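You operate a simulated robot arm through the tools that you are given. There is no shell and no other tool. Be economical: measure what you need, move in short steps, check, and stop when the job is done.

Carry out the task below with a simulated robot arm. There is one attempt and no reset: what you move stays moved.

JOB
Grease the link that the white card names and load the press.
Fine: lay it on the jar pad, bush end at the spout; one stroke of the jar pump, no more. Then on to the slide table, bush toward the ram, and slide it fully in. Leave the lever up, do not drop the link, mind your fingers.

The check looks at the end state, three seconds after you hand in, the way a careful person would. Anything else that was tipped, shoved, dropped, spilled or broken makes it a failure.

ROBOT AND FRAMES
A 7-joint arm with a two-finger parallel gripper, fixed in place. Base frame: the origin is at the foot of the arm, x ahead of it, y to its left, z up; the work surface is at about z = 0. Units: m, rad, N and s.
With the tool pointing down near the work surface it reaches from about 0.22 to 0.58 m from the base axis. Its first joint turns from -1.152 to 1.152 rad. Payload 2.5 kg.
The tool frame sits at the grasp point between the pads (the TCP): z along the fingers, y along the line on which they close. The tips reach 0.023 m beyond it. Largest opening 0.094 m; finger width 0.038, thickness 0.01; the body of the gripper, 0.054 by 0.096 m, starts 0.039 m behind the TCP.
Orientation is that of the tool frame in the base frame, as [roll, pitch, yaw] about the fixed x, y, z axes, in that order (R = Rz(yaw) Ry(pitch) Rx(roll)). With the fingers straight down and closing along the base's y, the tool's x points along the base's -x, its y along +y and its z along -z.

CONTROLS
- The arm moves only by the tool jog_arm. Its arguments are lists of equal length, an entry for each row: "xyz": the shift along the tool's x, y, z in units of 30 mm (1.0 is 30 mm), a list of three; "rot": the turn, a rotation vector about the tool's x, y, z in units of 4 degrees (1.0 is 4 degrees), a list of three; "hand": the gripper command, from -1 (shut) to 1 (fully open), values between in proportion. In form: {"xyz": [[tx, ty, tz], ...], "rot": [[ax, ay, az], ...], "hand": [hand, ...]}. A call has 1 to 8 rows; each row shifts and turns the commanded pose from where the row before left it, along the tool's axes as they then stand. A call with a number of a shift or a turn outside -1 to 1 is refused whole. Rows are played at 5 a second. More than 0.05 m and 0.15 rad between two rows, or a gripper value outside its range, and nothing of the call is played. A pose out of reach is approached as far as the arm can. The call stops where the force on the tool passes 40 N (or 10 N more than at its start, if that is more) or the arm is blocked; 0.2 s more then pass. The fingers move at their own pace (about 0.108 m/s each) and stop on an object; they squeeze with about 45 N. The grip force told is the motor's: it shows also when the fingers shut on nothing. Time passes only in rows, and 0.2 s behind the last, so rows that do not move let the fingers close. It gives the time, the measured TCP pose, the force on the tool (base axes), the opening and the grip force at its end, in the units of the frame above (readings bear some noise), with the torque about the TCP (base axes, N m) and any sound that the robot's microphone picked up.
- Cameras (640 x 400 px; columns grow to the right, rows downward): "scene" is fixed at [0.1231, -0.4077, 0.5531]; the picture's right is [0.81, -0.59, 0.00], its down [-0.28, -0.39, -0.88] and it looks along [0.51, 0.71, -0.48] (base axes); focal length 214 px, centre (320, 200). "wrist" rides on the gripper at [0.086, 0.016, -0.074] in the tool frame; the picture's right is [-0.18, 0.98, 0.00], its down [-0.58, -0.11, -0.81] and it looks along [-0.79, -0.15, 0.59] (tool axes); focal length 243 px, centre (320, 200). There is no depth. A picture from a camera that has moved, and an enlarged one, comes with that camera's place and axes in the base frame and with its lens.
- snapshot(camera): a new picture of that camera. The clock stands still meanwhile.
- close_up(camera, box): a new picture of the part [left, top, right, bottom] of that camera's present view, enlarged. The clock stands still meanwhile.
- hand_in(): hands the job in; it is judged then, once.

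Go step by step. Nothing tells you positions but the pictures and the camera data: compare them with the known pose of the tool, close in by small moves and look again before you grip or let go. The budget is 120 turns and 64 pictures, counting those below and the enlarged ones. Unless the task says otherwise, let go and move clear before handing in, and close with one line.

The tools are called after "Call:" by a JSON object that holds its "fn" and its "kwargs". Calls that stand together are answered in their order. jog_arm: Moves the arm, as the interface text tells. Its arguments: {"type":"object","properties":{"xyz":{"type":"array","items":{"type":"array","items":{"type":"number"}}},"rot":{"type":"array","items":{"type":"array","items":{"type":"number"}}},"hand":{"type":"array","items":{"type":"number"}}},"required":["xyz","rot","hand"]} The other tools are called the same way: snapshot (camera) takes a picture; close_up (camera, box) takes an enlarged picture of a part of a camera's view; hand_in () hands the job in.

At the start:

```text
clock: 0.0
position: [0.361, 0.0567, 0.4876]
orientation: [-3.141, 0.001, 3.14]
contact_force: [0.4, -0.7, -1.0]
moment: [-0.01, 0.0, -0.02]
gripper_width: 0.0943
grasp_force: 0.1
```

scene: 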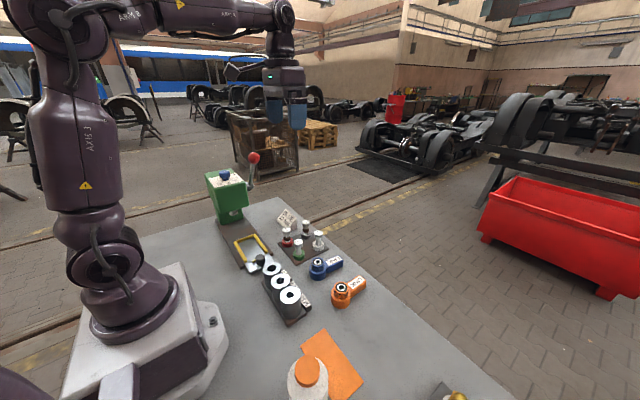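
wrist: 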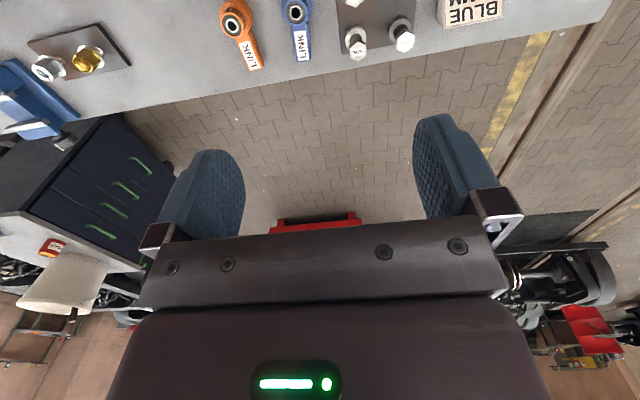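

I see a bench with a press (green), a slide table, links in blue and orange, and a jar pump with an orange cap. I'll enlarge the key parts first.

Call:
{"fn": "close_up", "kwargs": {"camera": "scene", "box": [190, 140, 350, 240]}}

Call:
{"fn": "close_up", "kwargs": {"camera": "scene", "box": [230, 220, 390, 320]}}

Call:
{"fn": "close_up", "kwargs": {"camera": "scene", "box": [260, 300, 480, 400]}}

Call:
{"fn": "close_up", "kwargs": {"camera": "wrist", "box": [200, 0, 520, 100]}}

```text
4.00 times, centred on (270, 190) of scene
camera zoom: at [0.1231, -0.4077, 0.5531], right [0.81, -0.59, 0.0], down [-0.28, -0.39, -0.88], along [0.51, 0.71, -0.48], focal length 858 px, centre (520, 240)
```

zoom: 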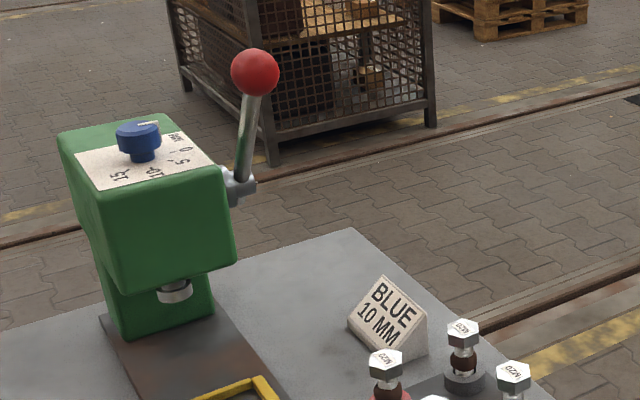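

```text
4.00 times, centred on (310, 270) of scene
camera zoom: at [0.1231, -0.4077, 0.5531], right [0.81, -0.59, 0.0], down [-0.28, -0.39, -0.88], along [0.51, 0.71, -0.48], focal length 858 px, centre (360, -80)
```

zoom: 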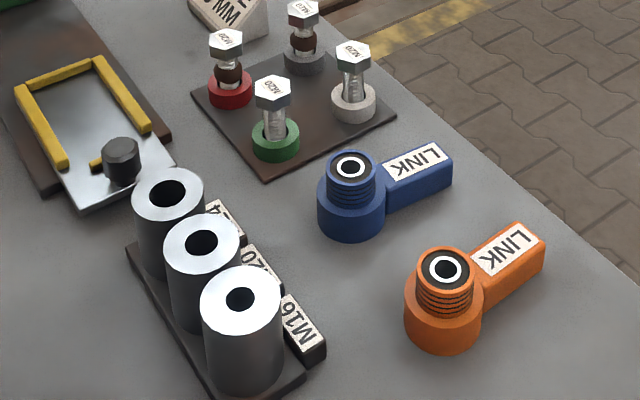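

```text
2.91 times, centred on (370, 350) of scene
camera zoom: at [0.1231, -0.4077, 0.5531], right [0.81, -0.59, 0.0], down [-0.28, -0.39, -0.88], along [0.51, 0.71, -0.48], focal length 624 px, centre (174, -236)
```

zoom: 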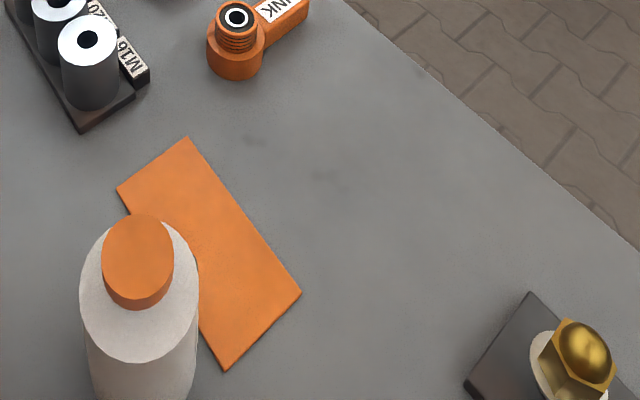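

```text
2.00 times, centred on (360, 50) of wrist
camera zoom: at [0.2744, 0.0716, 0.562], right [0.18, 0.98, 0.0], down [0.58, -0.11, 0.81], along [0.79, -0.15, -0.59], focal length 485 px, centre (240, 500)
```

zoom: 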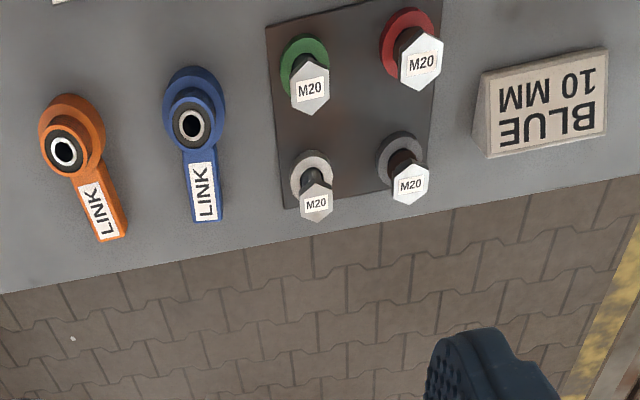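

The card says "BLUE 10 MM", so the blue link is the one: bush near (0.40,-0.01) and handle toward +x. The orange pad lies around x .25–.32, y -.29–-.15, with the jar beside it. I'll turn the wrist camera to view the jar.

Call:
{"fn": "jog_arm", "kwargs": {"xyz": [[0.5, -0.8, 0], [0.5, -0.8, 0], [0.5, -0.8, 0], [0.5, -0.8, 0], [0, 0, 0], [0, 0, 0], [0, 0, 0], [0, 0, 0]], "rot": [[0, 0, 1], [0, 0, 1], [0, 0, 1], [0, 0, 1], [0, 0, 1], [0, 0, 1], [0, 0, 1], [0, 0, 1]], "hand": [1, 1, 1, 1, 1, 1, 1, 1]}}

Call:
{"fn": "jog_arm", "kwargs": {"xyz": [[0, 0, 0], [0, 0, 0], [0, 0, 0], [0, 0, 0], [0, 0, 0], [0, 0, 0], [0, 0, 0], [0, 0, 0]], "rot": [[0, 0, 1], [0, 0, 1], [0, 0, 1], [0, 0, 1], [0, 0, 1], [0, 0, 1], [0, 0, 1], [0, 0, 1]], "hand": [1, 1, 1, 1, 1, 1, 1, 1]}}

Call:
{"fn": "snapshot", "kwargs": {"camera": "wrist"}}

```text
clock: 1.8
position: [0.2919, -0.0338, 0.4877]
orientation: [-3.14, 0.0, 2.582]
contact_force: [-0.2, 0.1, -0.6]
moment: [-0.04, -0.02, -0.01]
gripper_width: 0.0938
grasp_force: 0.0
```

```text
clock: 3.6
position: [0.2897, -0.0324, 0.4887]
orientation: [3.142, 0.0, 2.022]
contact_force: [0.2, 0.4, 0.2]
moment: [0.0, -0.02, 0.0]
gripper_width: 0.0943
grasp_force: 0.1
```

```text
57 pictures are left
camera wrist: at [0.2677, 0.0516, 0.5622], right [0.96, 0.26, 0.0], down [0.16, -0.57, 0.81], along [0.21, -0.78, -0.59], focal length 243 px, centre (320, 200)
```

wrist: 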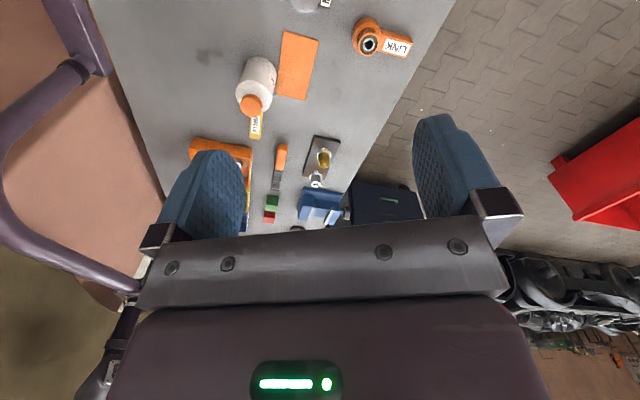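

The item by the orange sheet looks like a bottle rather than the jar pump. I'll enlarge the far end.

Call:
{"fn": "close_up", "kwargs": {"camera": "wrist", "box": [160, 20, 360, 145]}}

Call:
{"fn": "close_up", "kwargs": {"camera": "wrist", "box": [180, 120, 420, 240]}}

```text
3.20 times, centred on (260, 82) of wrist
camera zoom: at [0.2677, 0.0516, 0.5622], right [0.96, 0.26, 0.0], down [0.16, -0.57, 0.81], along [0.21, -0.78, -0.59], focal length 776 px, centre (512, 576)
```

zoom: 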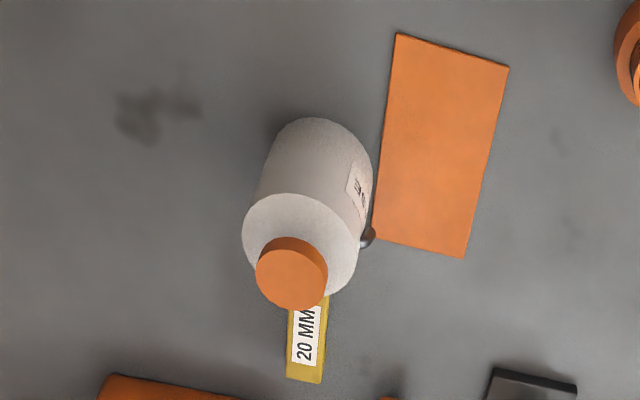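

```text
2.67 times, centred on (300, 180) of wrist
camera zoom: at [0.2677, 0.0516, 0.5622], right [0.96, 0.26, 0.0], down [0.16, -0.57, 0.81], along [0.21, -0.78, -0.59], focal length 647 px, centre (373, 253)
```

zoom: 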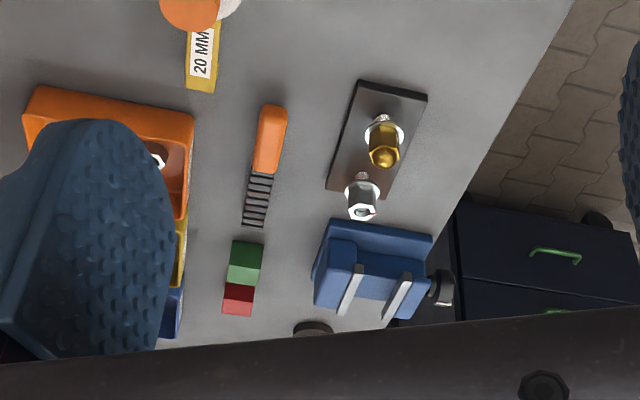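

The white jar (axis about (0.208,-0.252), cap top z≈0.135) has a small spout facing the orange pad, so the cap should be the pump. I'll come lower for a side view of the spout.

Call:
{"fn": "jog_arm", "kwargs": {"xyz": [[-0.55, -1, 0], [0, 0, 0.9], [0, 0, 1], [0, 0, 1], [0, 0, 1], [0, 0, 1], [0, 0, 1], [0, 0, 1]], "rot": [[0, 0, 0], [0, 0, 1], [0, 0, 1], [0, 0, 1], [0, 0, 1], [0, 0, 1], [0, 0, 1], [0, 0, 0.4]], "hand": [1, 1, 1, 1, 1, 1, 1, 1]}}

Call:
{"fn": "snapshot", "kwargs": {"camera": "wrist"}}

```text
clock: 5.4
position: [0.2716, -0.0606, 0.2809]
orientation: [3.14, 0.001, 1.575]
contact_force: [0.2, 0.1, 0.4]
moment: [-0.01, 0.01, -0.02]
gripper_width: 0.0938
grasp_force: 0.1
```

```text
54 pictures are left
camera wrist: at [0.2868, 0.0248, 0.3556], right [0.98, -0.18, 0.0], down [-0.11, -0.58, 0.81], along [-0.14, -0.79, -0.59], focal length 243 px, centre (320, 200)
```

wrist: 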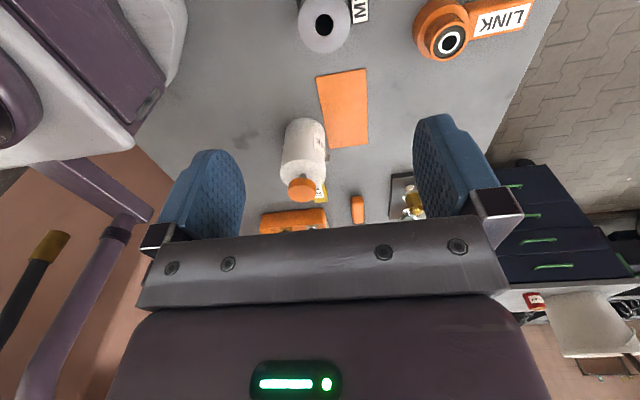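

Call:
{"fn": "close_up", "kwargs": {"camera": "wrist", "box": [256, 60, 416, 220]}}

```text
2.50 times, centred on (336, 140) of wrist
camera zoom: at [0.2868, 0.0248, 0.3556], right [0.98, -0.18, 0.0], down [-0.11, -0.58, 0.81], along [-0.14, -0.79, -0.59], focal length 606 px, centre (280, 350)
```

zoom: 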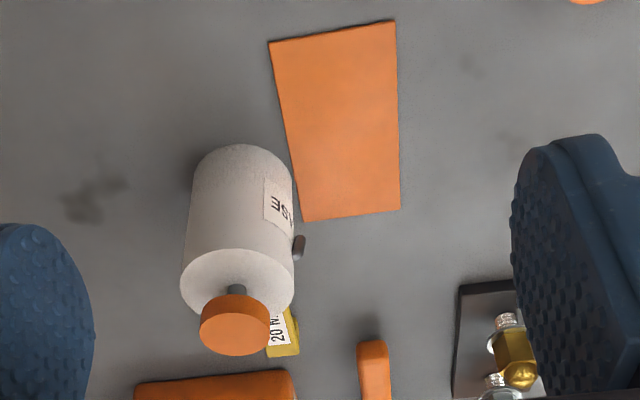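

The pump cap sits on a stem, and the spout tip is at about (0.25,-0.253,0.066), above bush height. Next I'll go view the blue link from the pick orientation.

Call:
{"fn": "jog_arm", "kwargs": {"xyz": [[0.5, 0.6, -0.3], [0.5, 0.6, -0.3], [0.5, 0.6, 0], [0.5, 0.6, 0], [0, 0, 0], [0, 0, 0], [0, 0, 0], [0, 0, 0]], "rot": [[0, 0, 0], [0, 0, 0], [0, 0, 0], [0, 0, 0], [0, 0, -1], [0, 0, -1], [0, 0, -1], [0, 0, -1]], "hand": [1, 1, 1, 1, 1, 1, 1, 1]}}

Call:
{"fn": "jog_arm", "kwargs": {"xyz": [[0, 0, 0], [0, 0, 0], [0, 0, 0], [0, 0, 0], [0, 0, 0], [0, 0, 0], [0, 0, 0], [0, 0, 0]], "rot": [[0, 0, -1], [0, 0, -1], [0, 0, -1], [0, 0, -1], [0, 0, -1], [0, 0, -1], [0, 0, -1], [0, 0, -1]], "hand": [1, 1, 1, 1, 1, 1, 1, 1]}}

Call:
{"fn": "jog_arm", "kwargs": {"xyz": [[0, 0, 0], [0, 0, 0], [0, 0, 0], [0, 0, 0], [0, 0, 0], [0, 0, 0], [0, 0, 0], [0, 0, 0]], "rot": [[0, 0, -1], [0, 0, -1], [0, 0, -1], [0, 0, -1], [0, 0, -1], [0, 0, -1], [0, 0, -1], [0, 0, -1]], "hand": [1, 1, 1, 1, 1, 1, 1, 1]}}

Call:
{"fn": "jog_arm", "kwargs": {"xyz": [[0, 0, 0], [0, 0, 0], [0, 0, 0]], "rot": [[0, 0, -1], [0, 0, -1], [0, 0, -0.5]], "hand": [1, 1, 1]}}

Call:
{"fn": "snapshot", "kwargs": {"camera": "wrist"}}

```text
clock: 7.2
position: [0.3423, 0.001, 0.2962]
orientation: [-3.141, 0.0, 1.86]
contact_force: [-0.6, 0.0, 0.0]
moment: [0.0, -0.01, 0.02]
gripper_width: 0.0939
grasp_force: 0.0
```

```text
clock: 9.0
position: [0.3433, -0.0006, 0.2991]
orientation: [-3.141, 0.001, 2.416]
contact_force: [0.4, -0.3, 0.3]
moment: [-0.02, 0.02, 0.01]
gripper_width: 0.0941
grasp_force: 0.0
```

```text
clock: 10.8
position: [0.344, -0.0001, 0.2984]
orientation: [-3.141, 0.0, 2.976]
contact_force: [0.1, -0.1, 0.3]
moment: [-0.01, -0.01, 0.01]
gripper_width: 0.0942
grasp_force: 0.0
```

```text
clock: 11.6
position: [0.3422, -0.0007, 0.2986]
orientation: [-3.142, 0.0, -3.133]
contact_force: [0.7, -0.1, -0.1]
moment: [0.02, 0.03, -0.01]
gripper_width: 0.0937
grasp_force: 0.0
```

```text
52 pictures are left
camera wrist: at [0.2566, 0.0151, 0.3737], right [0.18, 0.98, 0.0], down [0.58, -0.1, 0.81], along [0.79, -0.14, -0.59], focal length 243 px, centre (320, 200)
```

wrist: 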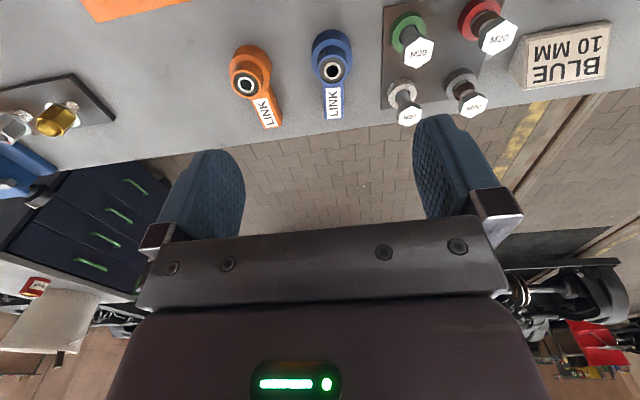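

Call:
{"fn": "close_up", "kwargs": {"camera": "wrist", "box": [272, 20, 400, 130]}}

Call:
{"fn": "close_up", "kwargs": {"camera": "scene", "box": [296, 240, 360, 290]}}

```text
3.64 times, centred on (336, 75) of wrist
camera zoom: at [0.2566, 0.0151, 0.3737], right [0.18, 0.98, 0.0], down [0.58, -0.1, 0.81], along [0.79, -0.14, -0.59], focal length 882 px, centre (262, 654)
```

zoom: 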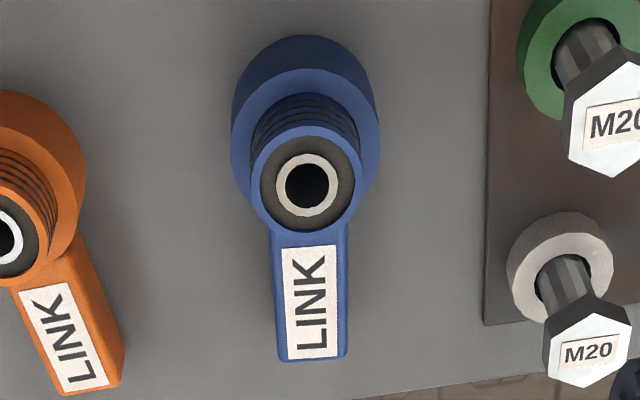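

```text
8.00 times, centred on (328, 265) of scene
camera zoom: at [0.1231, -0.4077, 0.5531], right [0.81, -0.59, 0.0], down [-0.28, -0.39, -0.88], along [0.51, 0.71, -0.48], focal length 1716 px, centre (256, -320)
```

zoom: 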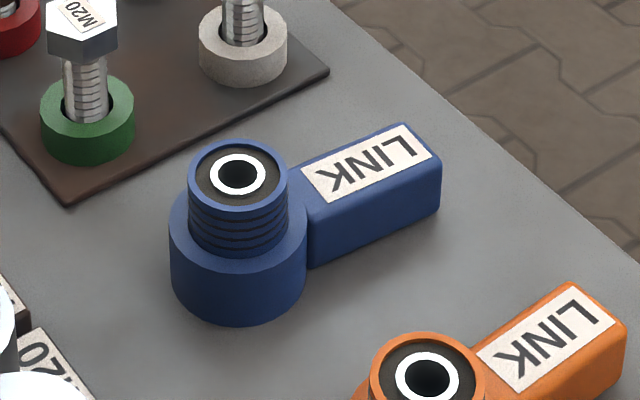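

The blue link's bush is at (0.412,0.003) and its handle tip at (0.500,-0.006), turned about -6°. The handle is about 28 mm wide and 27 mm tall. I'll move above the handle near (0.472,-0.003).

Call:
{"fn": "jog_arm", "kwargs": {"xyz": [[-0.62, -0.05, 0.9], [-0.62, 0, 0.9], [-0.62, 0, 0.9], [-0.62, 0, 0.9], [-0.62, 0, 0.9], [-0.62, 0, 0.9], [-0.62, 0, 0.9], [0, 0, 0]], "rot": [[0, 0, 0], [0, 0, 0], [0, 0, 0], [0, 0, 0], [0, 0, 0], [0, 0, 0.8], [0, 0, 0.77], [0, 0, 0]], "hand": [0.4, 0.4, 0.4, 0.4, 0.4, 0.4, 0.4, 0.4]}}

Call:
{"fn": "snapshot", "kwargs": {"camera": "wrist"}}

Call:
{"fn": "close_up", "kwargs": {"camera": "scene", "box": [270, 190, 400, 290]}}

```text
clock: 13.4
position: [0.4729, -0.0004, 0.1087]
orientation: [-3.14, -0.001, 3.038]
contact_force: [0.4, -0.5, -0.4]
moment: [-0.02, 0.01, -0.04]
gripper_width: 0.0658
grasp_force: 0.1
```

```text
49 pictures are left
camera wrist: at [0.3881, 0.0241, 0.1822], right [0.28, 0.96, 0.0], down [0.57, -0.17, 0.81], along [0.77, -0.23, -0.59], focal length 243 px, centre (320, 200)
```

wrist: 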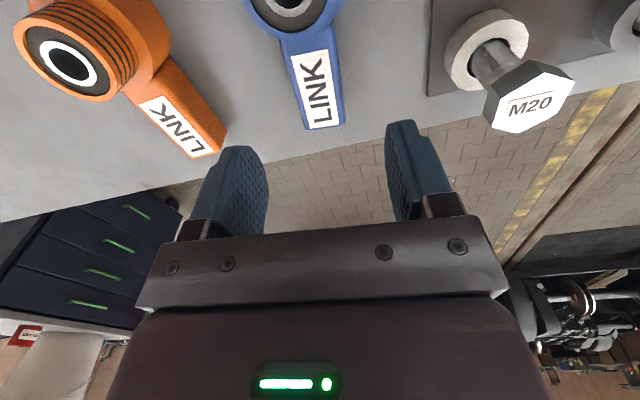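

```text
4.00 times, centred on (335, 240) of scene
camera zoom: at [0.1231, -0.4077, 0.5531], right [0.81, -0.59, 0.0], down [-0.28, -0.39, -0.88], along [0.51, 0.71, -0.48], focal length 858 px, centre (260, 40)
```

zoom: 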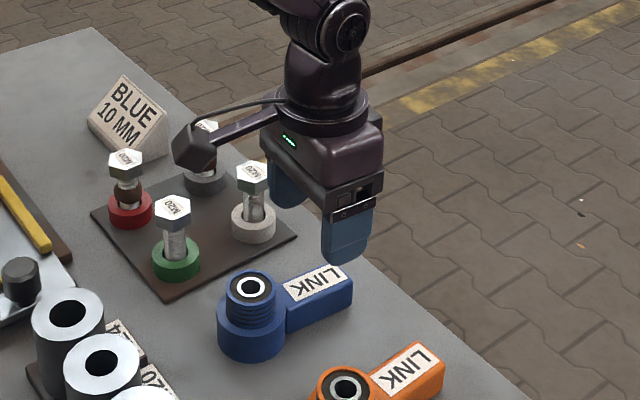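

The gripper is aligned over the handle. The wrist camera sits on a physical bracket, so I'll have to keep it away from the jar, which means regrasping later with the bracket turned away. Descending to grip now.

Call:
{"fn": "jog_arm", "kwargs": {"xyz": [[0, -0.08, 0.7], [0, 0, 0.7], [0, 0, 0.7], [0, 0, 0.6]], "rot": [[0, 0, 0], [0, 0, 0], [0, 0, 0], [0, 0, 0]], "hand": [0.4, 0.4, 0.4, 0.4]}}

Call:
{"fn": "close_up", "kwargs": {"camera": "scene", "box": [270, 200, 400, 300]}}

Call:
{"fn": "snapshot", "kwargs": {"camera": "wrist"}}

```text
clock: 14.4
position: [0.4733, -0.0045, 0.0262]
orientation: [-3.141, 0.0, 3.039]
contact_force: [-0.3, -0.1, -0.3]
moment: [0.02, 0.01, 0.0]
gripper_width: 0.0659
grasp_force: 0.1
```

```text
4.00 times, centred on (335, 250) of scene
camera zoom: at [0.1231, -0.4077, 0.5531], right [0.81, -0.59, 0.0], down [-0.28, -0.39, -0.88], along [0.51, 0.71, -0.48], focal length 858 px, centre (260, 0)
```

zoom: 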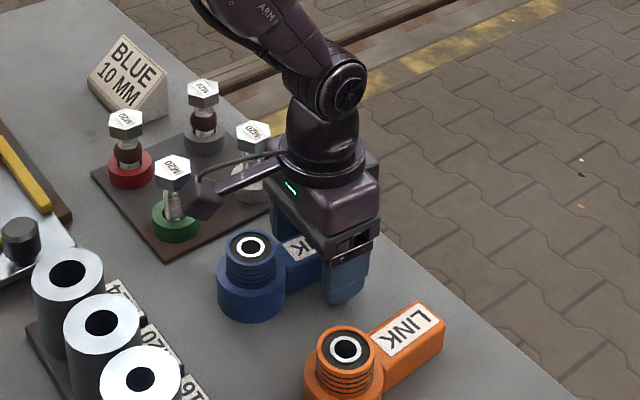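

```text
46 pictures are left
camera wrist: at [0.3882, 0.02, 0.101], right [0.28, 0.96, 0.0], down [0.57, -0.17, 0.81], along [0.77, -0.23, -0.59], focal length 243 px, centre (320, 200)
```

wrist: 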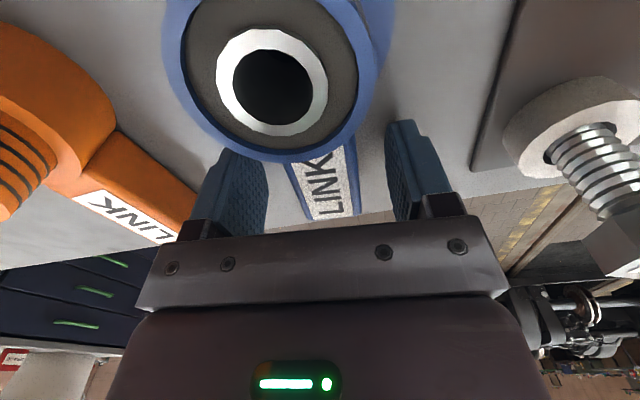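

The handle is between the pads. Closing, then lifting a little.

Call:
{"fn": "jog_arm", "kwargs": {"xyz": [[0, 0, 0], [0, 0, 0], [0, 0, 0], [0, 0, 0]], "rot": [[0, 0, 0], [0, 0, 0], [0, 0, 0], [0, 0, 0]], "hand": [-1, -1, -1, -1]}}

Call:
{"fn": "jog_arm", "kwargs": {"xyz": [[0, 0, -0.3], [0, 0, -0.6], [0, 0, -0.8], [0, 0, -0.8], [0, 0, 0]], "rot": [[0, 0, 0], [0, 0, 0], [0, 0, 0], [0, 0, 0], [0, 0, 0]], "hand": [-1, -1, -1, -1, -1]}}

Call:
{"fn": "close_up", "kwargs": {"camera": "scene", "box": [270, 180, 400, 280]}}

```text
clock: 15.4
position: [0.4726, -0.0046, 0.0256]
orientation: [-3.141, 0.0, 3.037]
contact_force: [0.4, 0.9, 0.9]
moment: [0.02, -0.28, 0.05]
gripper_width: 0.0318
grasp_force: 44.6
```

```text
clock: 16.6
position: [0.473, -0.0038, 0.103]
orientation: [3.141, -0.002, 3.038]
contact_force: [0.7, 0.2, -5.5]
moment: [-0.04, -0.23, 0.02]
gripper_width: 0.0317
grasp_force: 44.8
```

```text
4.00 times, centred on (335, 230) of scene
camera zoom: at [0.1232, -0.4077, 0.5531], right [0.81, -0.59, 0.0], down [-0.28, -0.39, -0.88], along [0.51, 0.71, -0.48], focal length 858 px, centre (260, 80)
```

zoom: 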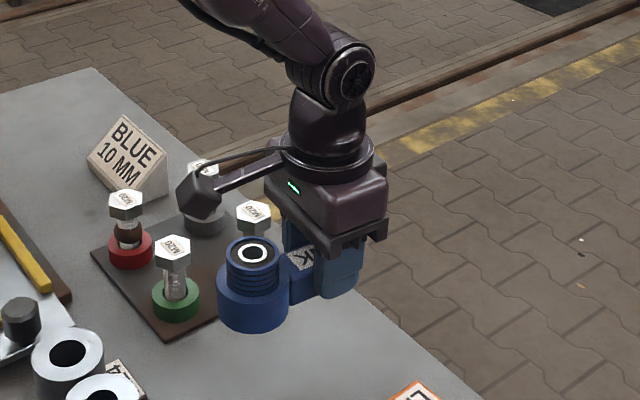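

The link is held securely at about 5.5 N. I'll carry it high to the open bench near (0.40,-0.24) and rotate for a set-down and regrasp.

Call:
{"fn": "jog_arm", "kwargs": {"xyz": [[0, 0, -0.8], [0, -0.6, -0.8], [0.2, -1, -0.4], [0.2, -1, 0], [0.2, -1, 0], [0.2, -1, 0], [0.2, -1, 0], [0.2, -1, 0]], "rot": [[0, 0, 0], [0, 0, 0], [0, 0, 0], [0, 0, 0], [0, 0, 0], [0, 0, 0], [0, 0, 0], [0, 0, 0]], "hand": [-1, -1, -1, -1, -1, -1, -1, -1]}}

Call:
{"fn": "jog_arm", "kwargs": {"xyz": [[0.2, -0.8, 0], [0.2, -0.7, 0], [0, 0, 0], [0, 0, 0], [0, 0, 0], [0, 0, 0], [0, 0, 0], [0, 0, 0]], "rot": [[0, 0, 0], [0, 0, 0], [0, 0, -1], [0, 0, -1], [0, 0, -1], [0, 0, -1], [0, 0, -1], [0, 0, -1]], "hand": [-1, -1, -1, -1, -1, -1, -1, -1]}}

Call:
{"fn": "jog_arm", "kwargs": {"xyz": [[0, 0, 0], [0, 0, 0], [0, 0, 0], [0, 0, 0], [0, 0, 0], [0, 0, 0], [0, 0, 0], [0, 0, 0]], "rot": [[0, 0, -1], [0, 0, -1], [0, 0, -1], [0, 0, -1], [0, 0, -1], [0, 0, -1], [0, 0, -1], [0, 0, -1]], "hand": [-1, -1, -1, -1, -1, -1, -1, -1]}}

Call:
{"fn": "jog_arm", "kwargs": {"xyz": [[0, 0, 0], [0, 0, 0], [0, 0, 0], [0, 0, 0], [0, 0, 0], [0, 0, 0], [0, 0, 0]], "rot": [[0, 0, -1], [0, 0, -1], [0, 0, -1], [0, 0, -1], [0, 0, -1], [0, 0, -1], [0, 0, 0]], "hand": [-1, -1, -1, -1, -1, -1, -1]}}

Call:
{"fn": "snapshot", "kwargs": {"camera": "scene"}}

```text
clock: 18.4
position: [0.419, -0.1969, 0.1653]
orientation: [3.141, 0.0, 3.041]
contact_force: [0.1, -0.1, -4.5]
moment: [-0.02, -0.22, 0.0]
gripper_width: 0.0318
grasp_force: 44.8
```

```text
clock: 20.2
position: [0.4008, -0.2403, 0.1625]
orientation: [3.14, 0.002, -2.823]
contact_force: [-0.5, -0.3, -5.4]
moment: [0.05, -0.22, 0.02]
gripper_width: 0.0315
grasp_force: 45.2
```

```text
clock: 22.0
position: [0.3995, -0.2411, 0.1631]
orientation: [3.141, 0.0, -2.264]
contact_force: [0.7, 0.5, -4.9]
moment: [0.19, -0.17, 0.02]
gripper_width: 0.0318
grasp_force: 45.3
```

```text
clock: 23.6
position: [0.4007, -0.2405, 0.1643]
orientation: [3.141, -0.001, -1.846]
contact_force: [-0.1, -0.8, -5.9]
moment: [0.2, -0.03, 0.02]
gripper_width: 0.0321
grasp_force: 45.2
```

```text
44 pictures are left
```

scene: 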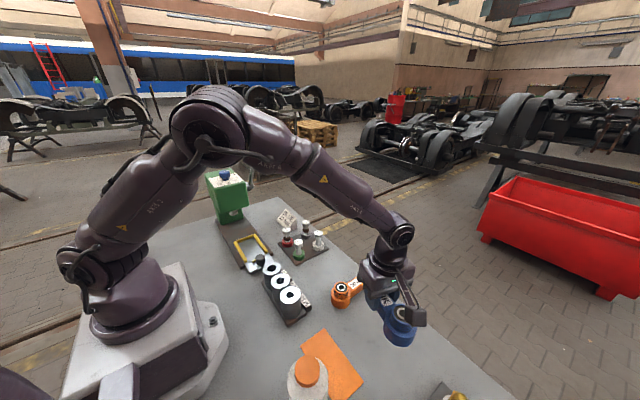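

The link is over open bench. Lowering it gently.

Call:
{"fn": "jog_arm", "kwargs": {"xyz": [[0, 0, 0.8], [0, 0, 0.8], [0, 0, 0.8], [0, 0, 0.8], [0, 0, 0.8], [0, 0, 0.4], [0, 0, 0.12], [0, 0, 0]], "rot": [[0, 0, 0], [0, 0, 0], [0, 0, 0], [0, 0, 0], [0, 0, 0], [0, 0, 0], [0, 0, 0], [0, 0, 0]], "hand": [-1, -1, -1, -1, -1, -1, -1, -1]}}

Call:
{"fn": "jog_arm", "kwargs": {"xyz": [[0, 0, 0.05], [0, 0, 0]], "rot": [[0, 0, 0], [0, 0, 0]], "hand": [-1, -1]}}

```text
clock: 25.4
position: [0.4, -0.2413, 0.0278]
orientation: [3.141, 0.0, -1.847]
contact_force: [0.5, 0.1, -4.8]
moment: [0.21, -0.04, -0.04]
gripper_width: 0.0317
grasp_force: 45.1
```

```text
clock: 26.0
position: [0.402, -0.2406, 0.0251]
orientation: [3.141, 0.001, -1.848]
contact_force: [-3.6, 2.7, 6.1]
moment: [-0.58, 0.28, -0.34]
gripper_width: 0.0319
grasp_force: 45.4
```

Contact with the bench is felt, so I'll release, rise, and rotate 180° for the regrasp.

Call:
{"fn": "jog_arm", "kwargs": {"xyz": [[0, 0, 0], [0, 0, 0], [0, 0, -0.8], [0, 0, -0.8], [0, 0, -0.8], [0, 0, -0.8], [0, 0, -0.3], [0, 0, 0]], "rot": [[0, 0, 0], [0, 0, 0], [0, 0, 0], [0, 0, 0], [0, 0, 0], [0, 0, 0], [0, 0, 0], [0, 0, 0]], "hand": [0.3, 0.3, 0.3, 0.3, 0.3, 0.3, 0.3, 0.3]}}

Call:
{"fn": "snapshot", "kwargs": {"camera": "wrist"}}

Call:
{"fn": "jog_arm", "kwargs": {"xyz": [[0, 0, 0], [0, 0, 0], [0, 0, 0], [0, 0, 0], [0, 0, 0], [0, 0, 0], [0, 0, 0], [0, 0, 0]], "rot": [[0, 0, 1], [0, 0, 1], [0, 0, 1], [0, 0, 1], [0, 0, 1], [0, 0, 1], [0, 0, 1], [0, 0, 1]], "hand": [0.3, 0.3, 0.3, 0.3, 0.3, 0.3, 0.3, 0.3]}}

Call:
{"fn": "jog_arm", "kwargs": {"xyz": [[0, 0, 0], [0, 0, 0], [0, 0, 0], [0, 0, 0], [0, 0, 0], [0, 0, 0], [0, 0, 0], [0, 0, 0]], "rot": [[0, 0, 1], [0, 0, 1], [0, 0, 1], [0, 0, 1], [0, 0, 1], [0, 0, 1], [0, 0, 1], [0, 0, 1]], "hand": [0.3, 0.3, 0.3, 0.3, 0.3, 0.3, 0.3, 0.3]}}

Call:
{"fn": "jog_arm", "kwargs": {"xyz": [[0, 0, 0], [0, 0, 0], [0, 0, 0], [0, 0, 0], [0, 0, 0], [0, 0, 0], [0, 0, 0], [0, 0, 0]], "rot": [[0, 0, 1], [0, 0, 1], [0, 0, 1], [0, 0, 1], [0, 0, 1], [0, 0, 1], [0, 0, 1], [0, 0, 1]], "hand": [0.3, 0.3, 0.3, 0.3, 0.3, 0.3, 0.3, 0.3]}}

Call:
{"fn": "jog_arm", "kwargs": {"xyz": [[0, 0, 0], [0, 0, 0], [0, 0, 0], [0, 0, 0], [0, 0, 0], [0, 0, 0], [0, 0, 0], [0, 0, 0]], "rot": [[0, 0, 1], [0, 0, 1], [0, 0, 1], [0, 0, 1], [0, 0, 1], [0, 0, 1], [0, 0, 1], [0, 0, 1]], "hand": [0.3, 0.3, 0.3, 0.3, 0.3, 0.3, 0.3, 0.3]}}

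Call:
{"fn": "jog_arm", "kwargs": {"xyz": [[0, 0, 0], [0, 0, 0], [0, 0, 0], [0, 0, 0], [0, 0, 0], [0, 0, 0], [0, 0, 0], [0, 0, 0]], "rot": [[0, 0, 1], [0, 0, 1], [0, 0, 1], [0, 0, 1], [0, 0, 1], [0, 0, 1], [0, 0, 1], [0, 0, 1]], "hand": [0.3, 0.3, 0.3, 0.3, 0.3, 0.3, 0.3, 0.3]}}

Call:
{"fn": "jog_arm", "kwargs": {"xyz": [[0, 0, 0], [0, 0, 0], [0, 0, 0], [0, 0, 0], [0, 0, 0], [0, 0, 0]], "rot": [[0, 0, 1], [0, 0, 1], [0, 0, 1], [0, 0, 1], [0, 0, 1], [0, 0, 0]], "hand": [0.3, 0.3, 0.3, 0.3, 0.3, 0.3]}}

Call:
{"fn": "snapshot", "kwargs": {"camera": "wrist"}}

Call:
{"fn": "snapshot", "kwargs": {"camera": "scene"}}

```text
clock: 27.8
position: [0.4015, -0.2396, 0.1326]
orientation: [-3.141, 0.0, -1.848]
contact_force: [0.7, -0.2, 0.3]
moment: [0.02, 0.0, 0.02]
gripper_width: 0.0612
grasp_force: 0.0
```

```text
43 pictures are left
camera wrist: at [0.3617, -0.3191, 0.2059], right [-0.9, 0.45, 0.0], down [0.26, 0.53, 0.81], along [0.36, 0.72, -0.59], focal length 243 px, centre (320, 200)
```

wrist: 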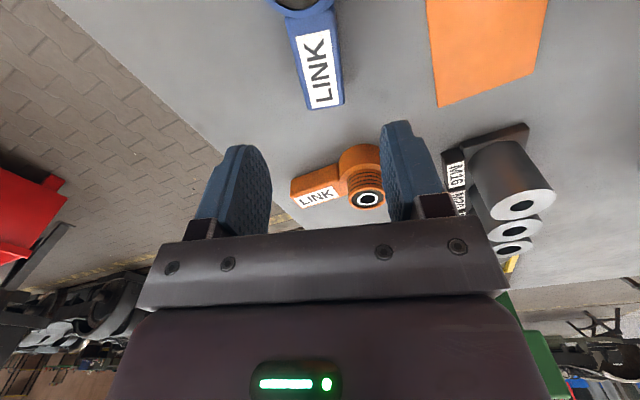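

```text
clock: 29.6
position: [0.4015, -0.2425, 0.1307]
orientation: [3.14, 0.0, -2.409]
contact_force: [0.3, -0.2, -0.2]
moment: [-0.01, 0.02, -0.01]
gripper_width: 0.0613
grasp_force: 0.1
```

```text
clock: 31.4
position: [0.4, -0.2408, 0.1309]
orientation: [3.141, -0.001, -2.969]
contact_force: [0.1, -0.3, 0.2]
moment: [-0.01, -0.01, -0.04]
gripper_width: 0.0612
grasp_force: 0.0
```

```text
clock: 33.2
position: [0.4008, -0.2415, 0.1317]
orientation: [-3.141, 0.0, 2.756]
contact_force: [-0.7, 0.8, 0.6]
moment: [-0.02, -0.04, 0.03]
gripper_width: 0.0612
grasp_force: 0.0
```

```text
clock: 35.0
position: [0.4004, -0.2408, 0.131]
orientation: [3.141, -0.001, 2.2]
contact_force: [1.0, 0.3, 0.9]
moment: [-0.01, 0.01, 0.0]
gripper_width: 0.0611
grasp_force: 0.1
```

```text
clock: 36.8
position: [0.4004, -0.2411, 0.1305]
orientation: [3.141, -0.001, 1.643]
contact_force: [0.3, 0.0, -0.7]
moment: [0.0, 0.03, 0.0]
gripper_width: 0.061
grasp_force: 0.0
```

```text
clock: 38.2
position: [0.4016, -0.2416, 0.1308]
orientation: [3.141, 0.0, 1.291]
contact_force: [0.7, 0.8, 0.9]
moment: [-0.01, 0.0, 0.0]
gripper_width: 0.0612
grasp_force: 0.2
```

```text
42 pictures are left
camera wrist: at [0.4405, -0.1634, 0.2059], right [0.89, -0.45, 0.0], down [-0.26, -0.53, 0.81], along [-0.36, -0.72, -0.59], focal length 243 px, centre (320, 200)
```

wrist: 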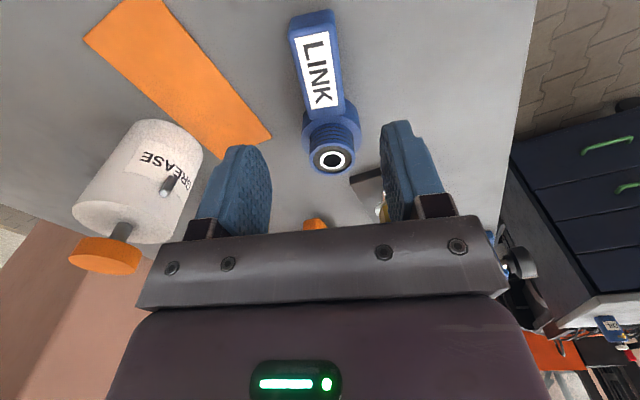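

```text
41 pictures are left
```

scene: 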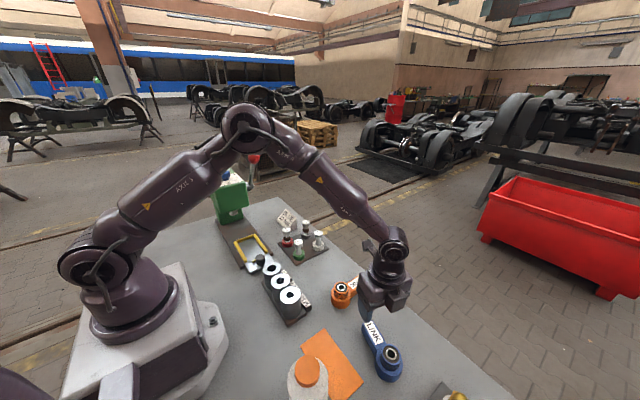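

The rotation worked, and the jar reads "GREASE" with its spout facing the pad. Descending to regrasp the handle from the other side.

Call:
{"fn": "jog_arm", "kwargs": {"xyz": [[0, 0, 0.8], [0, 0, 0.8], [0, 0, 0.8], [0, 0, 0.8], [0, 0, 0.28], [0, 0, 0]], "rot": [[0, 0, 0], [0, 0, 0], [0, 0, 0], [0, 0, 0], [0, 0, 0], [0, 0, 0]], "hand": [0.3, 0.3, 0.3, 0.3, 0.3, 0.3]}}

Call:
{"fn": "jog_arm", "kwargs": {"xyz": [[0, 0, 0], [0, 0, 0], [0, 0, 0], [0, 0, 0]], "rot": [[0, 0, 0], [0, 0, 0], [0, 0, 0], [0, 0, 0]], "hand": [-1, -1, -1, -1]}}

Call:
{"fn": "jog_arm", "kwargs": {"xyz": [[0, 0, -0.3], [0, 0, -0.6], [0, 0, -0.8], [0, 0, -0.8], [0, 0, 0], [0, 0, 0]], "rot": [[0, 0, 0], [0, 0, 0], [0, 0, 0], [0, 0, 0], [0, 0, -1], [0, 0, -1]], "hand": [-1, -1, -1, -1, -1, -1]}}

Call:
{"fn": "snapshot", "kwargs": {"camera": "wrist"}}

Call:
{"fn": "close_up", "kwargs": {"camera": "scene", "box": [270, 260, 430, 400]}}

```text
clock: 39.6
position: [0.4016, -0.2408, 0.0269]
orientation: [3.14, 0.001, 1.293]
contact_force: [0.1, -0.2, 0.7]
moment: [-0.03, -0.02, 0.02]
gripper_width: 0.0611
grasp_force: 0.1
```

```text
clock: 40.6
position: [0.4011, -0.2409, 0.0275]
orientation: [-3.14, 0.0, 1.292]
contact_force: [0.0, -0.1, 0.1]
moment: [0.35, -0.1, -0.01]
gripper_width: 0.0318
grasp_force: 45.1
```

```text
clock: 42.0
position: [0.4007, -0.2418, 0.1007]
orientation: [3.141, 0.0, 1.434]
contact_force: [0.1, -0.3, -6.1]
moment: [0.27, -0.03, -0.01]
gripper_width: 0.0319
grasp_force: 44.9
```

```text
40 pictures are left
camera wrist: at [0.4285, -0.1584, 0.1756], right [0.95, -0.32, 0.0], down [-0.19, -0.56, 0.81], along [-0.26, -0.77, -0.59], focal length 243 px, centre (320, 200)
```

wrist: 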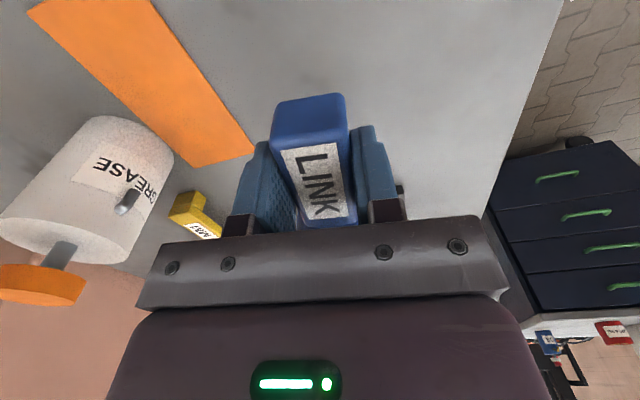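

```text
2.86 times, centred on (350, 330) of scene
camera zoom: at [0.1232, -0.4077, 0.5531], right [0.81, -0.59, 0.0], down [-0.28, -0.39, -0.88], along [0.51, 0.71, -0.48], focal length 613 px, centre (234, -171)
```

zoom: 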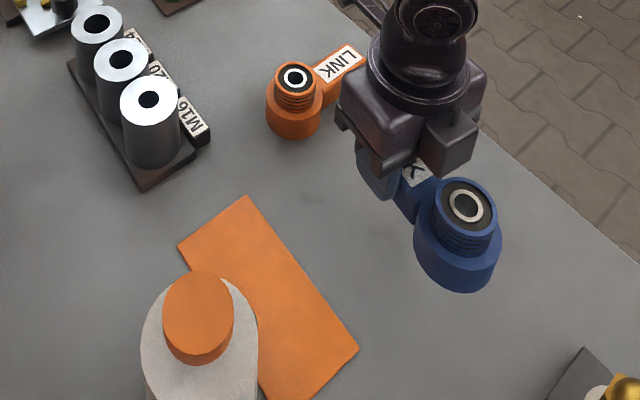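

Call:
{"fn": "close_up", "kwargs": {"camera": "wrist", "box": [0, 60, 270, 310]}}

```text
1.60 times, centred on (135, 185) of wrist
camera zoom: at [0.4285, -0.1584, 0.1756], right [0.95, -0.32, 0.0], down [-0.19, -0.56, 0.81], along [-0.26, -0.77, -0.59], focal length 388 px, centre (616, 224)
```

zoom: 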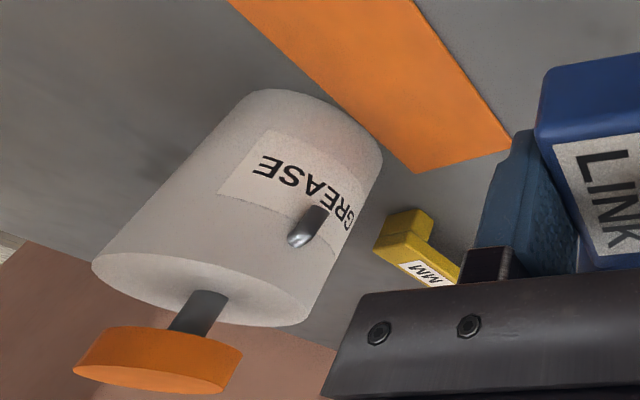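

The spout slants out and down, with its tip near (0.253,-0.25,0.063). I'll bring the bush in from the +x side: align yaw to π/2, move to x≈0.295, lower, then slide in to x≈0.281.

Call:
{"fn": "jog_arm", "kwargs": {"xyz": [[0, 0, 0], [0, 0, 0], [0.45, -0.88, 0], [0.45, -0.88, 0], [0.45, -0.88, 0], [0.45, -0.88, 0], [0, 0, 0]], "rot": [[0, 0, -1], [0, 0, -0.96], [0, 0, 0], [0, 0, 0], [0, 0, 0], [0, 0, 0], [0, 0, 0]], "hand": [-1, -1, -1, -1, -1, -1, -1]}}

Call:
{"fn": "close_up", "kwargs": {"camera": "scene", "box": [250, 260, 410, 400]}}

Call:
{"fn": "snapshot", "kwargs": {"camera": "wrist"}}

```text
clock: 43.6
position: [0.2972, -0.1876, 0.1036]
orientation: [-3.14, -0.001, 1.57]
contact_force: [-0.2, -0.2, -5.5]
moment: [0.26, 0.01, 0.0]
gripper_width: 0.0316
grasp_force: 44.6
```

```text
2.86 times, centred on (330, 330) of scene
camera zoom: at [0.1231, -0.4077, 0.5531], right [0.81, -0.59, 0.0], down [-0.28, -0.39, -0.88], along [0.51, 0.71, -0.48], focal length 613 px, centre (291, -171)
```

zoom: 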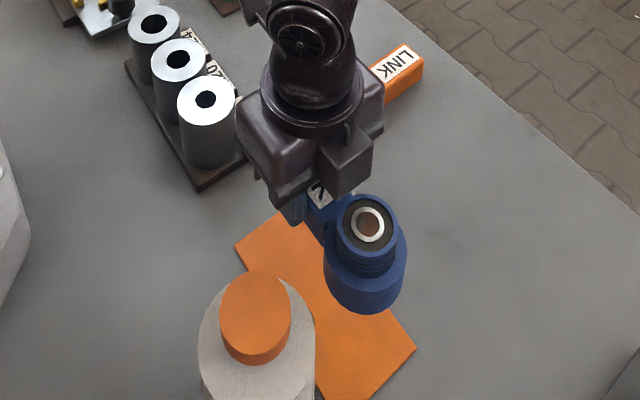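

```text
36 pictures are left
camera wrist: at [0.3136, -0.1027, 0.1781], right [0.98, -0.18, 0.0], down [-0.11, -0.58, 0.81], along [-0.15, -0.79, -0.59], focal length 243 px, centre (320, 200)
```

wrist: 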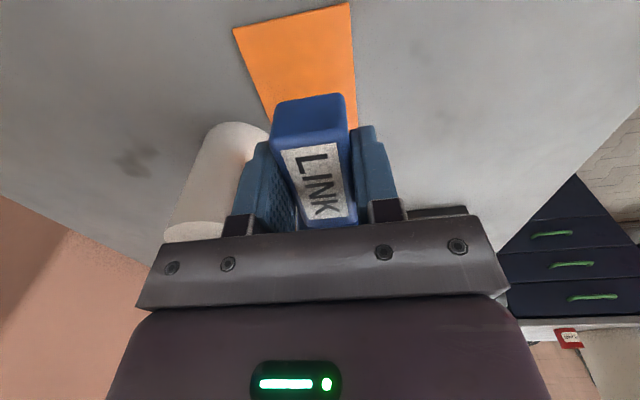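

Alignment looks right: the bush is at about (0.296,-0.2515). Lowering to just above the pad.

Call:
{"fn": "jog_arm", "kwargs": {"xyz": [[0, 0, 0.7], [0, 0, 0.7], [0, 0, 0.6], [0, 0, 0.35], [0, 0, 0]], "rot": [[0, 0, 0], [0, 0, 0], [0, 0, 0], [0, 0, 0], [0, 0, 0]], "hand": [-1, -1, -1, -1, -1]}}

Call:
{"fn": "jog_arm", "kwargs": {"xyz": [[0, -0.25, 0], [0, -0.28, 0], [0, 0, 0]], "rot": [[0, 0, 0], [0, 0, 0], [0, 0, 0]], "hand": [-1, -1, -1]}}

Call:
{"fn": "close_up", "kwargs": {"camera": "scene", "box": [270, 300, 390, 400]}}

Call:
{"fn": "snapshot", "kwargs": {"camera": "wrist"}}

```text
clock: 44.8
position: [0.2947, -0.1868, 0.032]
orientation: [-3.14, 0.0, 1.569]
contact_force: [-0.4, -0.5, -4.2]
moment: [0.25, -0.03, -0.05]
gripper_width: 0.0318
grasp_force: 45.6
```

```text
clock: 45.6
position: [0.2785, -0.1875, 0.0294]
orientation: [3.141, 0.001, 1.571]
contact_force: [0.9, 0.6, -5.0]
moment: [0.22, -0.03, -0.01]
gripper_width: 0.0316
grasp_force: 45.3
```

```text
4.00 times, centred on (330, 350) of scene
camera zoom: at [0.1231, -0.4077, 0.5531], right [0.81, -0.59, 0.0], down [-0.28, -0.39, -0.88], along [0.51, 0.71, -0.48], focal length 858 px, centre (280, -400)
```

zoom: 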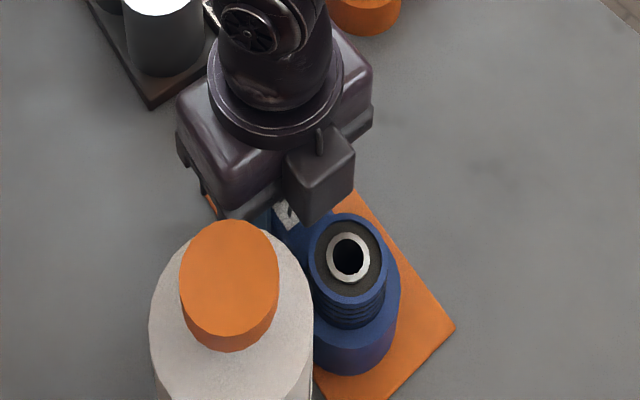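

```text
34 pictures are left
camera wrist: at [0.2947, -0.1014, 0.1052], right [0.98, -0.18, 0.0], down [-0.11, -0.58, 0.81], along [-0.15, -0.79, -0.59], focal length 243 px, centre (320, 200)
```

wrist: 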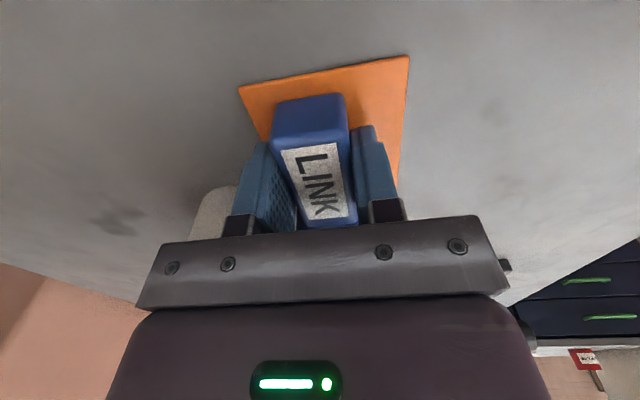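

Call:
{"fn": "jog_arm", "kwargs": {"xyz": [[0, 0, 0.04], [0, 0, 0.04], [0, 0, 0]], "rot": [[0, 0, 0], [0, 0, 0], [0, 0, 0]], "hand": [-1, -1, -1]}}

```text
clock: 46.4
position: [0.2788, -0.1867, 0.0301]
orientation: [3.14, -0.003, 1.57]
contact_force: [-8.3, 8.7, 37.7]
moment: [0.23, 0.32, -0.35]
gripper_width: 0.0322
grasp_force: 44.5
```

The link is firmly seated on the pad. I'll ease up, release, and rise straight.

Call:
{"fn": "jog_arm", "kwargs": {"xyz": [[0, 0, -0.06], [0, 0, 0]], "rot": [[0, 0, 0], [0, 0, 0]], "hand": [-1, -1]}}

Call:
{"fn": "jog_arm", "kwargs": {"xyz": [[0, 0, 0], [0, 0, 0], [0, 0, -0.5], [0, 0, -0.8], [0, 0, -1], [0, 0, -1], [0, 0, -1], [0, 0, -1]], "rot": [[0, 0, 0], [0, 0, 0], [0, 0, 0], [0, 0, 0], [0, 0, 0], [0, 0, 0], [0, 0, 0], [0, 0, 0]], "hand": [-0.1, -0.1, -0.1, -0.1, -0.1, -0.1, -0.1, -0.1]}}

Call:
{"fn": "snapshot", "kwargs": {"camera": "wrist"}}

Call:
{"fn": "close_up", "kwargs": {"camera": "scene", "box": [270, 300, 390, 400]}}

```text
clock: 47.0
position: [0.2782, -0.1862, 0.0291]
orientation: [-3.141, 0.0, 1.57]
contact_force: [0.0, 2.8, 5.6]
moment: [0.65, -0.14, 0.05]
gripper_width: 0.0319
grasp_force: 45.5
```

```text
clock: 48.8
position: [0.2802, -0.1894, 0.1919]
orientation: [-3.139, 0.0, 1.569]
contact_force: [-0.4, -0.1, 0.0]
moment: [0.0, 0.0, -0.01]
gripper_width: 0.0423
grasp_force: 0.1
```

```text
33 pictures are left
camera wrist: at [0.2955, -0.103, 0.2661], right [0.98, -0.19, 0.0], down [-0.11, -0.58, 0.81], along [-0.15, -0.79, -0.59], focal length 243 px, centre (320, 200)
```

wrist: 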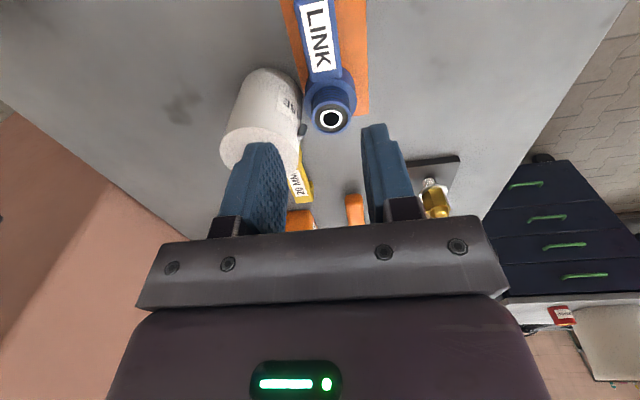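

```text
4.00 times, centred on (330, 350) of scene
camera zoom: at [0.1231, -0.4077, 0.5531], right [0.81, -0.59, 0.0], down [-0.28, -0.39, -0.88], along [0.51, 0.71, -0.48], focal length 858 px, centre (280, -400)
```

zoom: 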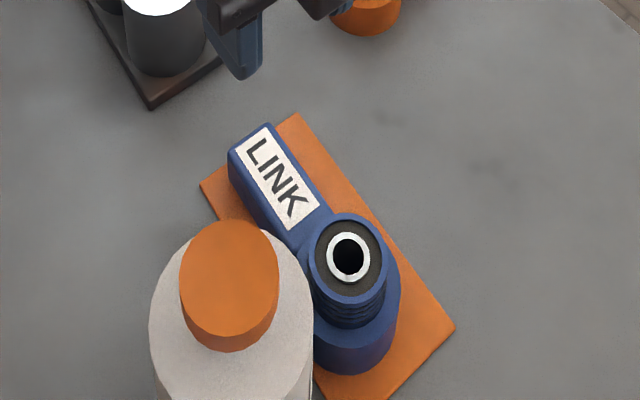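

The link lies on the pad with the bush level with the spout. Next I'll go over the pump cap at about (0.208,-0.252) with the fingers shut.

Call:
{"fn": "jog_arm", "kwargs": {"xyz": [[0, 0, -0.3], [-0.7, -0.8, 0], [-0.7, -0.8, 0], [-0.7, -0.8, 0], [0, 0, 0]], "rot": [[0, 0, 0], [0, 0, 0], [0, 0, 0], [0, 0, 0], [0, 0, 0]], "hand": [-1, -1, -1, -1, -1]}}

Call:
{"fn": "snapshot", "kwargs": {"camera": "wrist"}}

Call:
{"fn": "close_up", "kwargs": {"camera": "scene", "box": [250, 260, 410, 400]}}

```text
clock: 50.0
position: [0.2049, -0.2488, 0.2008]
orientation: [-3.141, 0.001, 1.57]
contact_force: [-0.4, 0.8, 0.1]
moment: [0.01, -0.02, -0.01]
gripper_width: 0.0
grasp_force: 42.7
```

```text
31 pictures are left
camera wrist: at [0.2214, -0.1636, 0.2744], right [0.98, -0.18, 0.0], down [-0.11, -0.58, 0.81], along [-0.15, -0.79, -0.59], focal length 243 px, centre (320, 200)
```

wrist: 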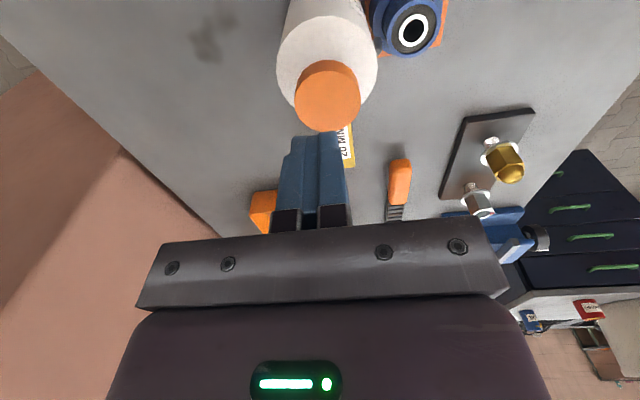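

```text
2.86 times, centred on (330, 330) of scene
camera zoom: at [0.1231, -0.4077, 0.5531], right [0.81, -0.59, 0.0], down [-0.28, -0.39, -0.88], along [0.51, 0.71, -0.48], focal length 613 px, centre (291, -171)
```

zoom: 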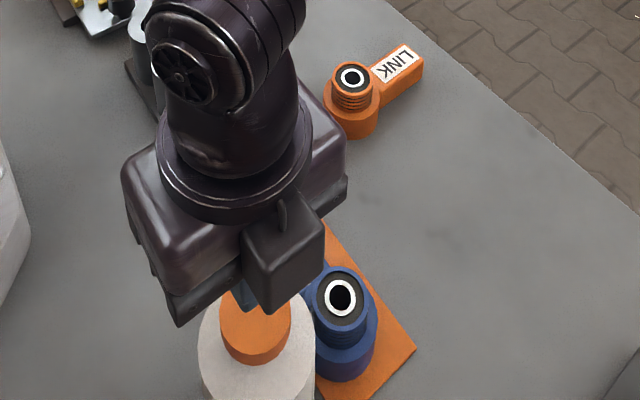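

The cap center triangulates to (0.210,-0.252,0.125). Shift slightly and descend to just above it.

Call:
{"fn": "jog_arm", "kwargs": {"xyz": [[-0.1, 0.17, 0.5], [0, 0, 0.6], [0, 0, 0.45], [0, 0, 0]], "rot": [[0, 0, 0], [0, 0, 0], [0, 0, 0], [0, 0, 0]], "hand": [-1, -1, -1, -1]}}

Call:
{"fn": "snapshot", "kwargs": {"camera": "wrist"}}

```text
clock: 51.0
position: [0.2105, -0.254, 0.1542]
orientation: [-3.141, 0.0, 1.569]
contact_force: [0.6, -0.5, 2.1]
moment: [0.03, 0.01, -0.03]
gripper_width: 0.0001
grasp_force: 42.2
```

```text
29 pictures are left
camera wrist: at [0.2268, -0.1679, 0.2285], right [0.98, -0.19, 0.0], down [-0.11, -0.58, 0.81], along [-0.15, -0.79, -0.59], focal length 243 px, centre (320, 200)
```

wrist: 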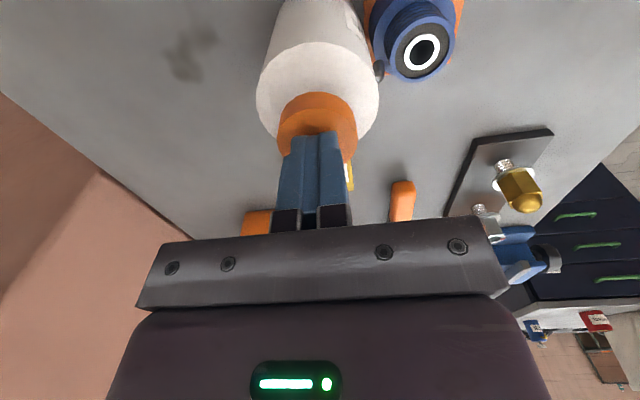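

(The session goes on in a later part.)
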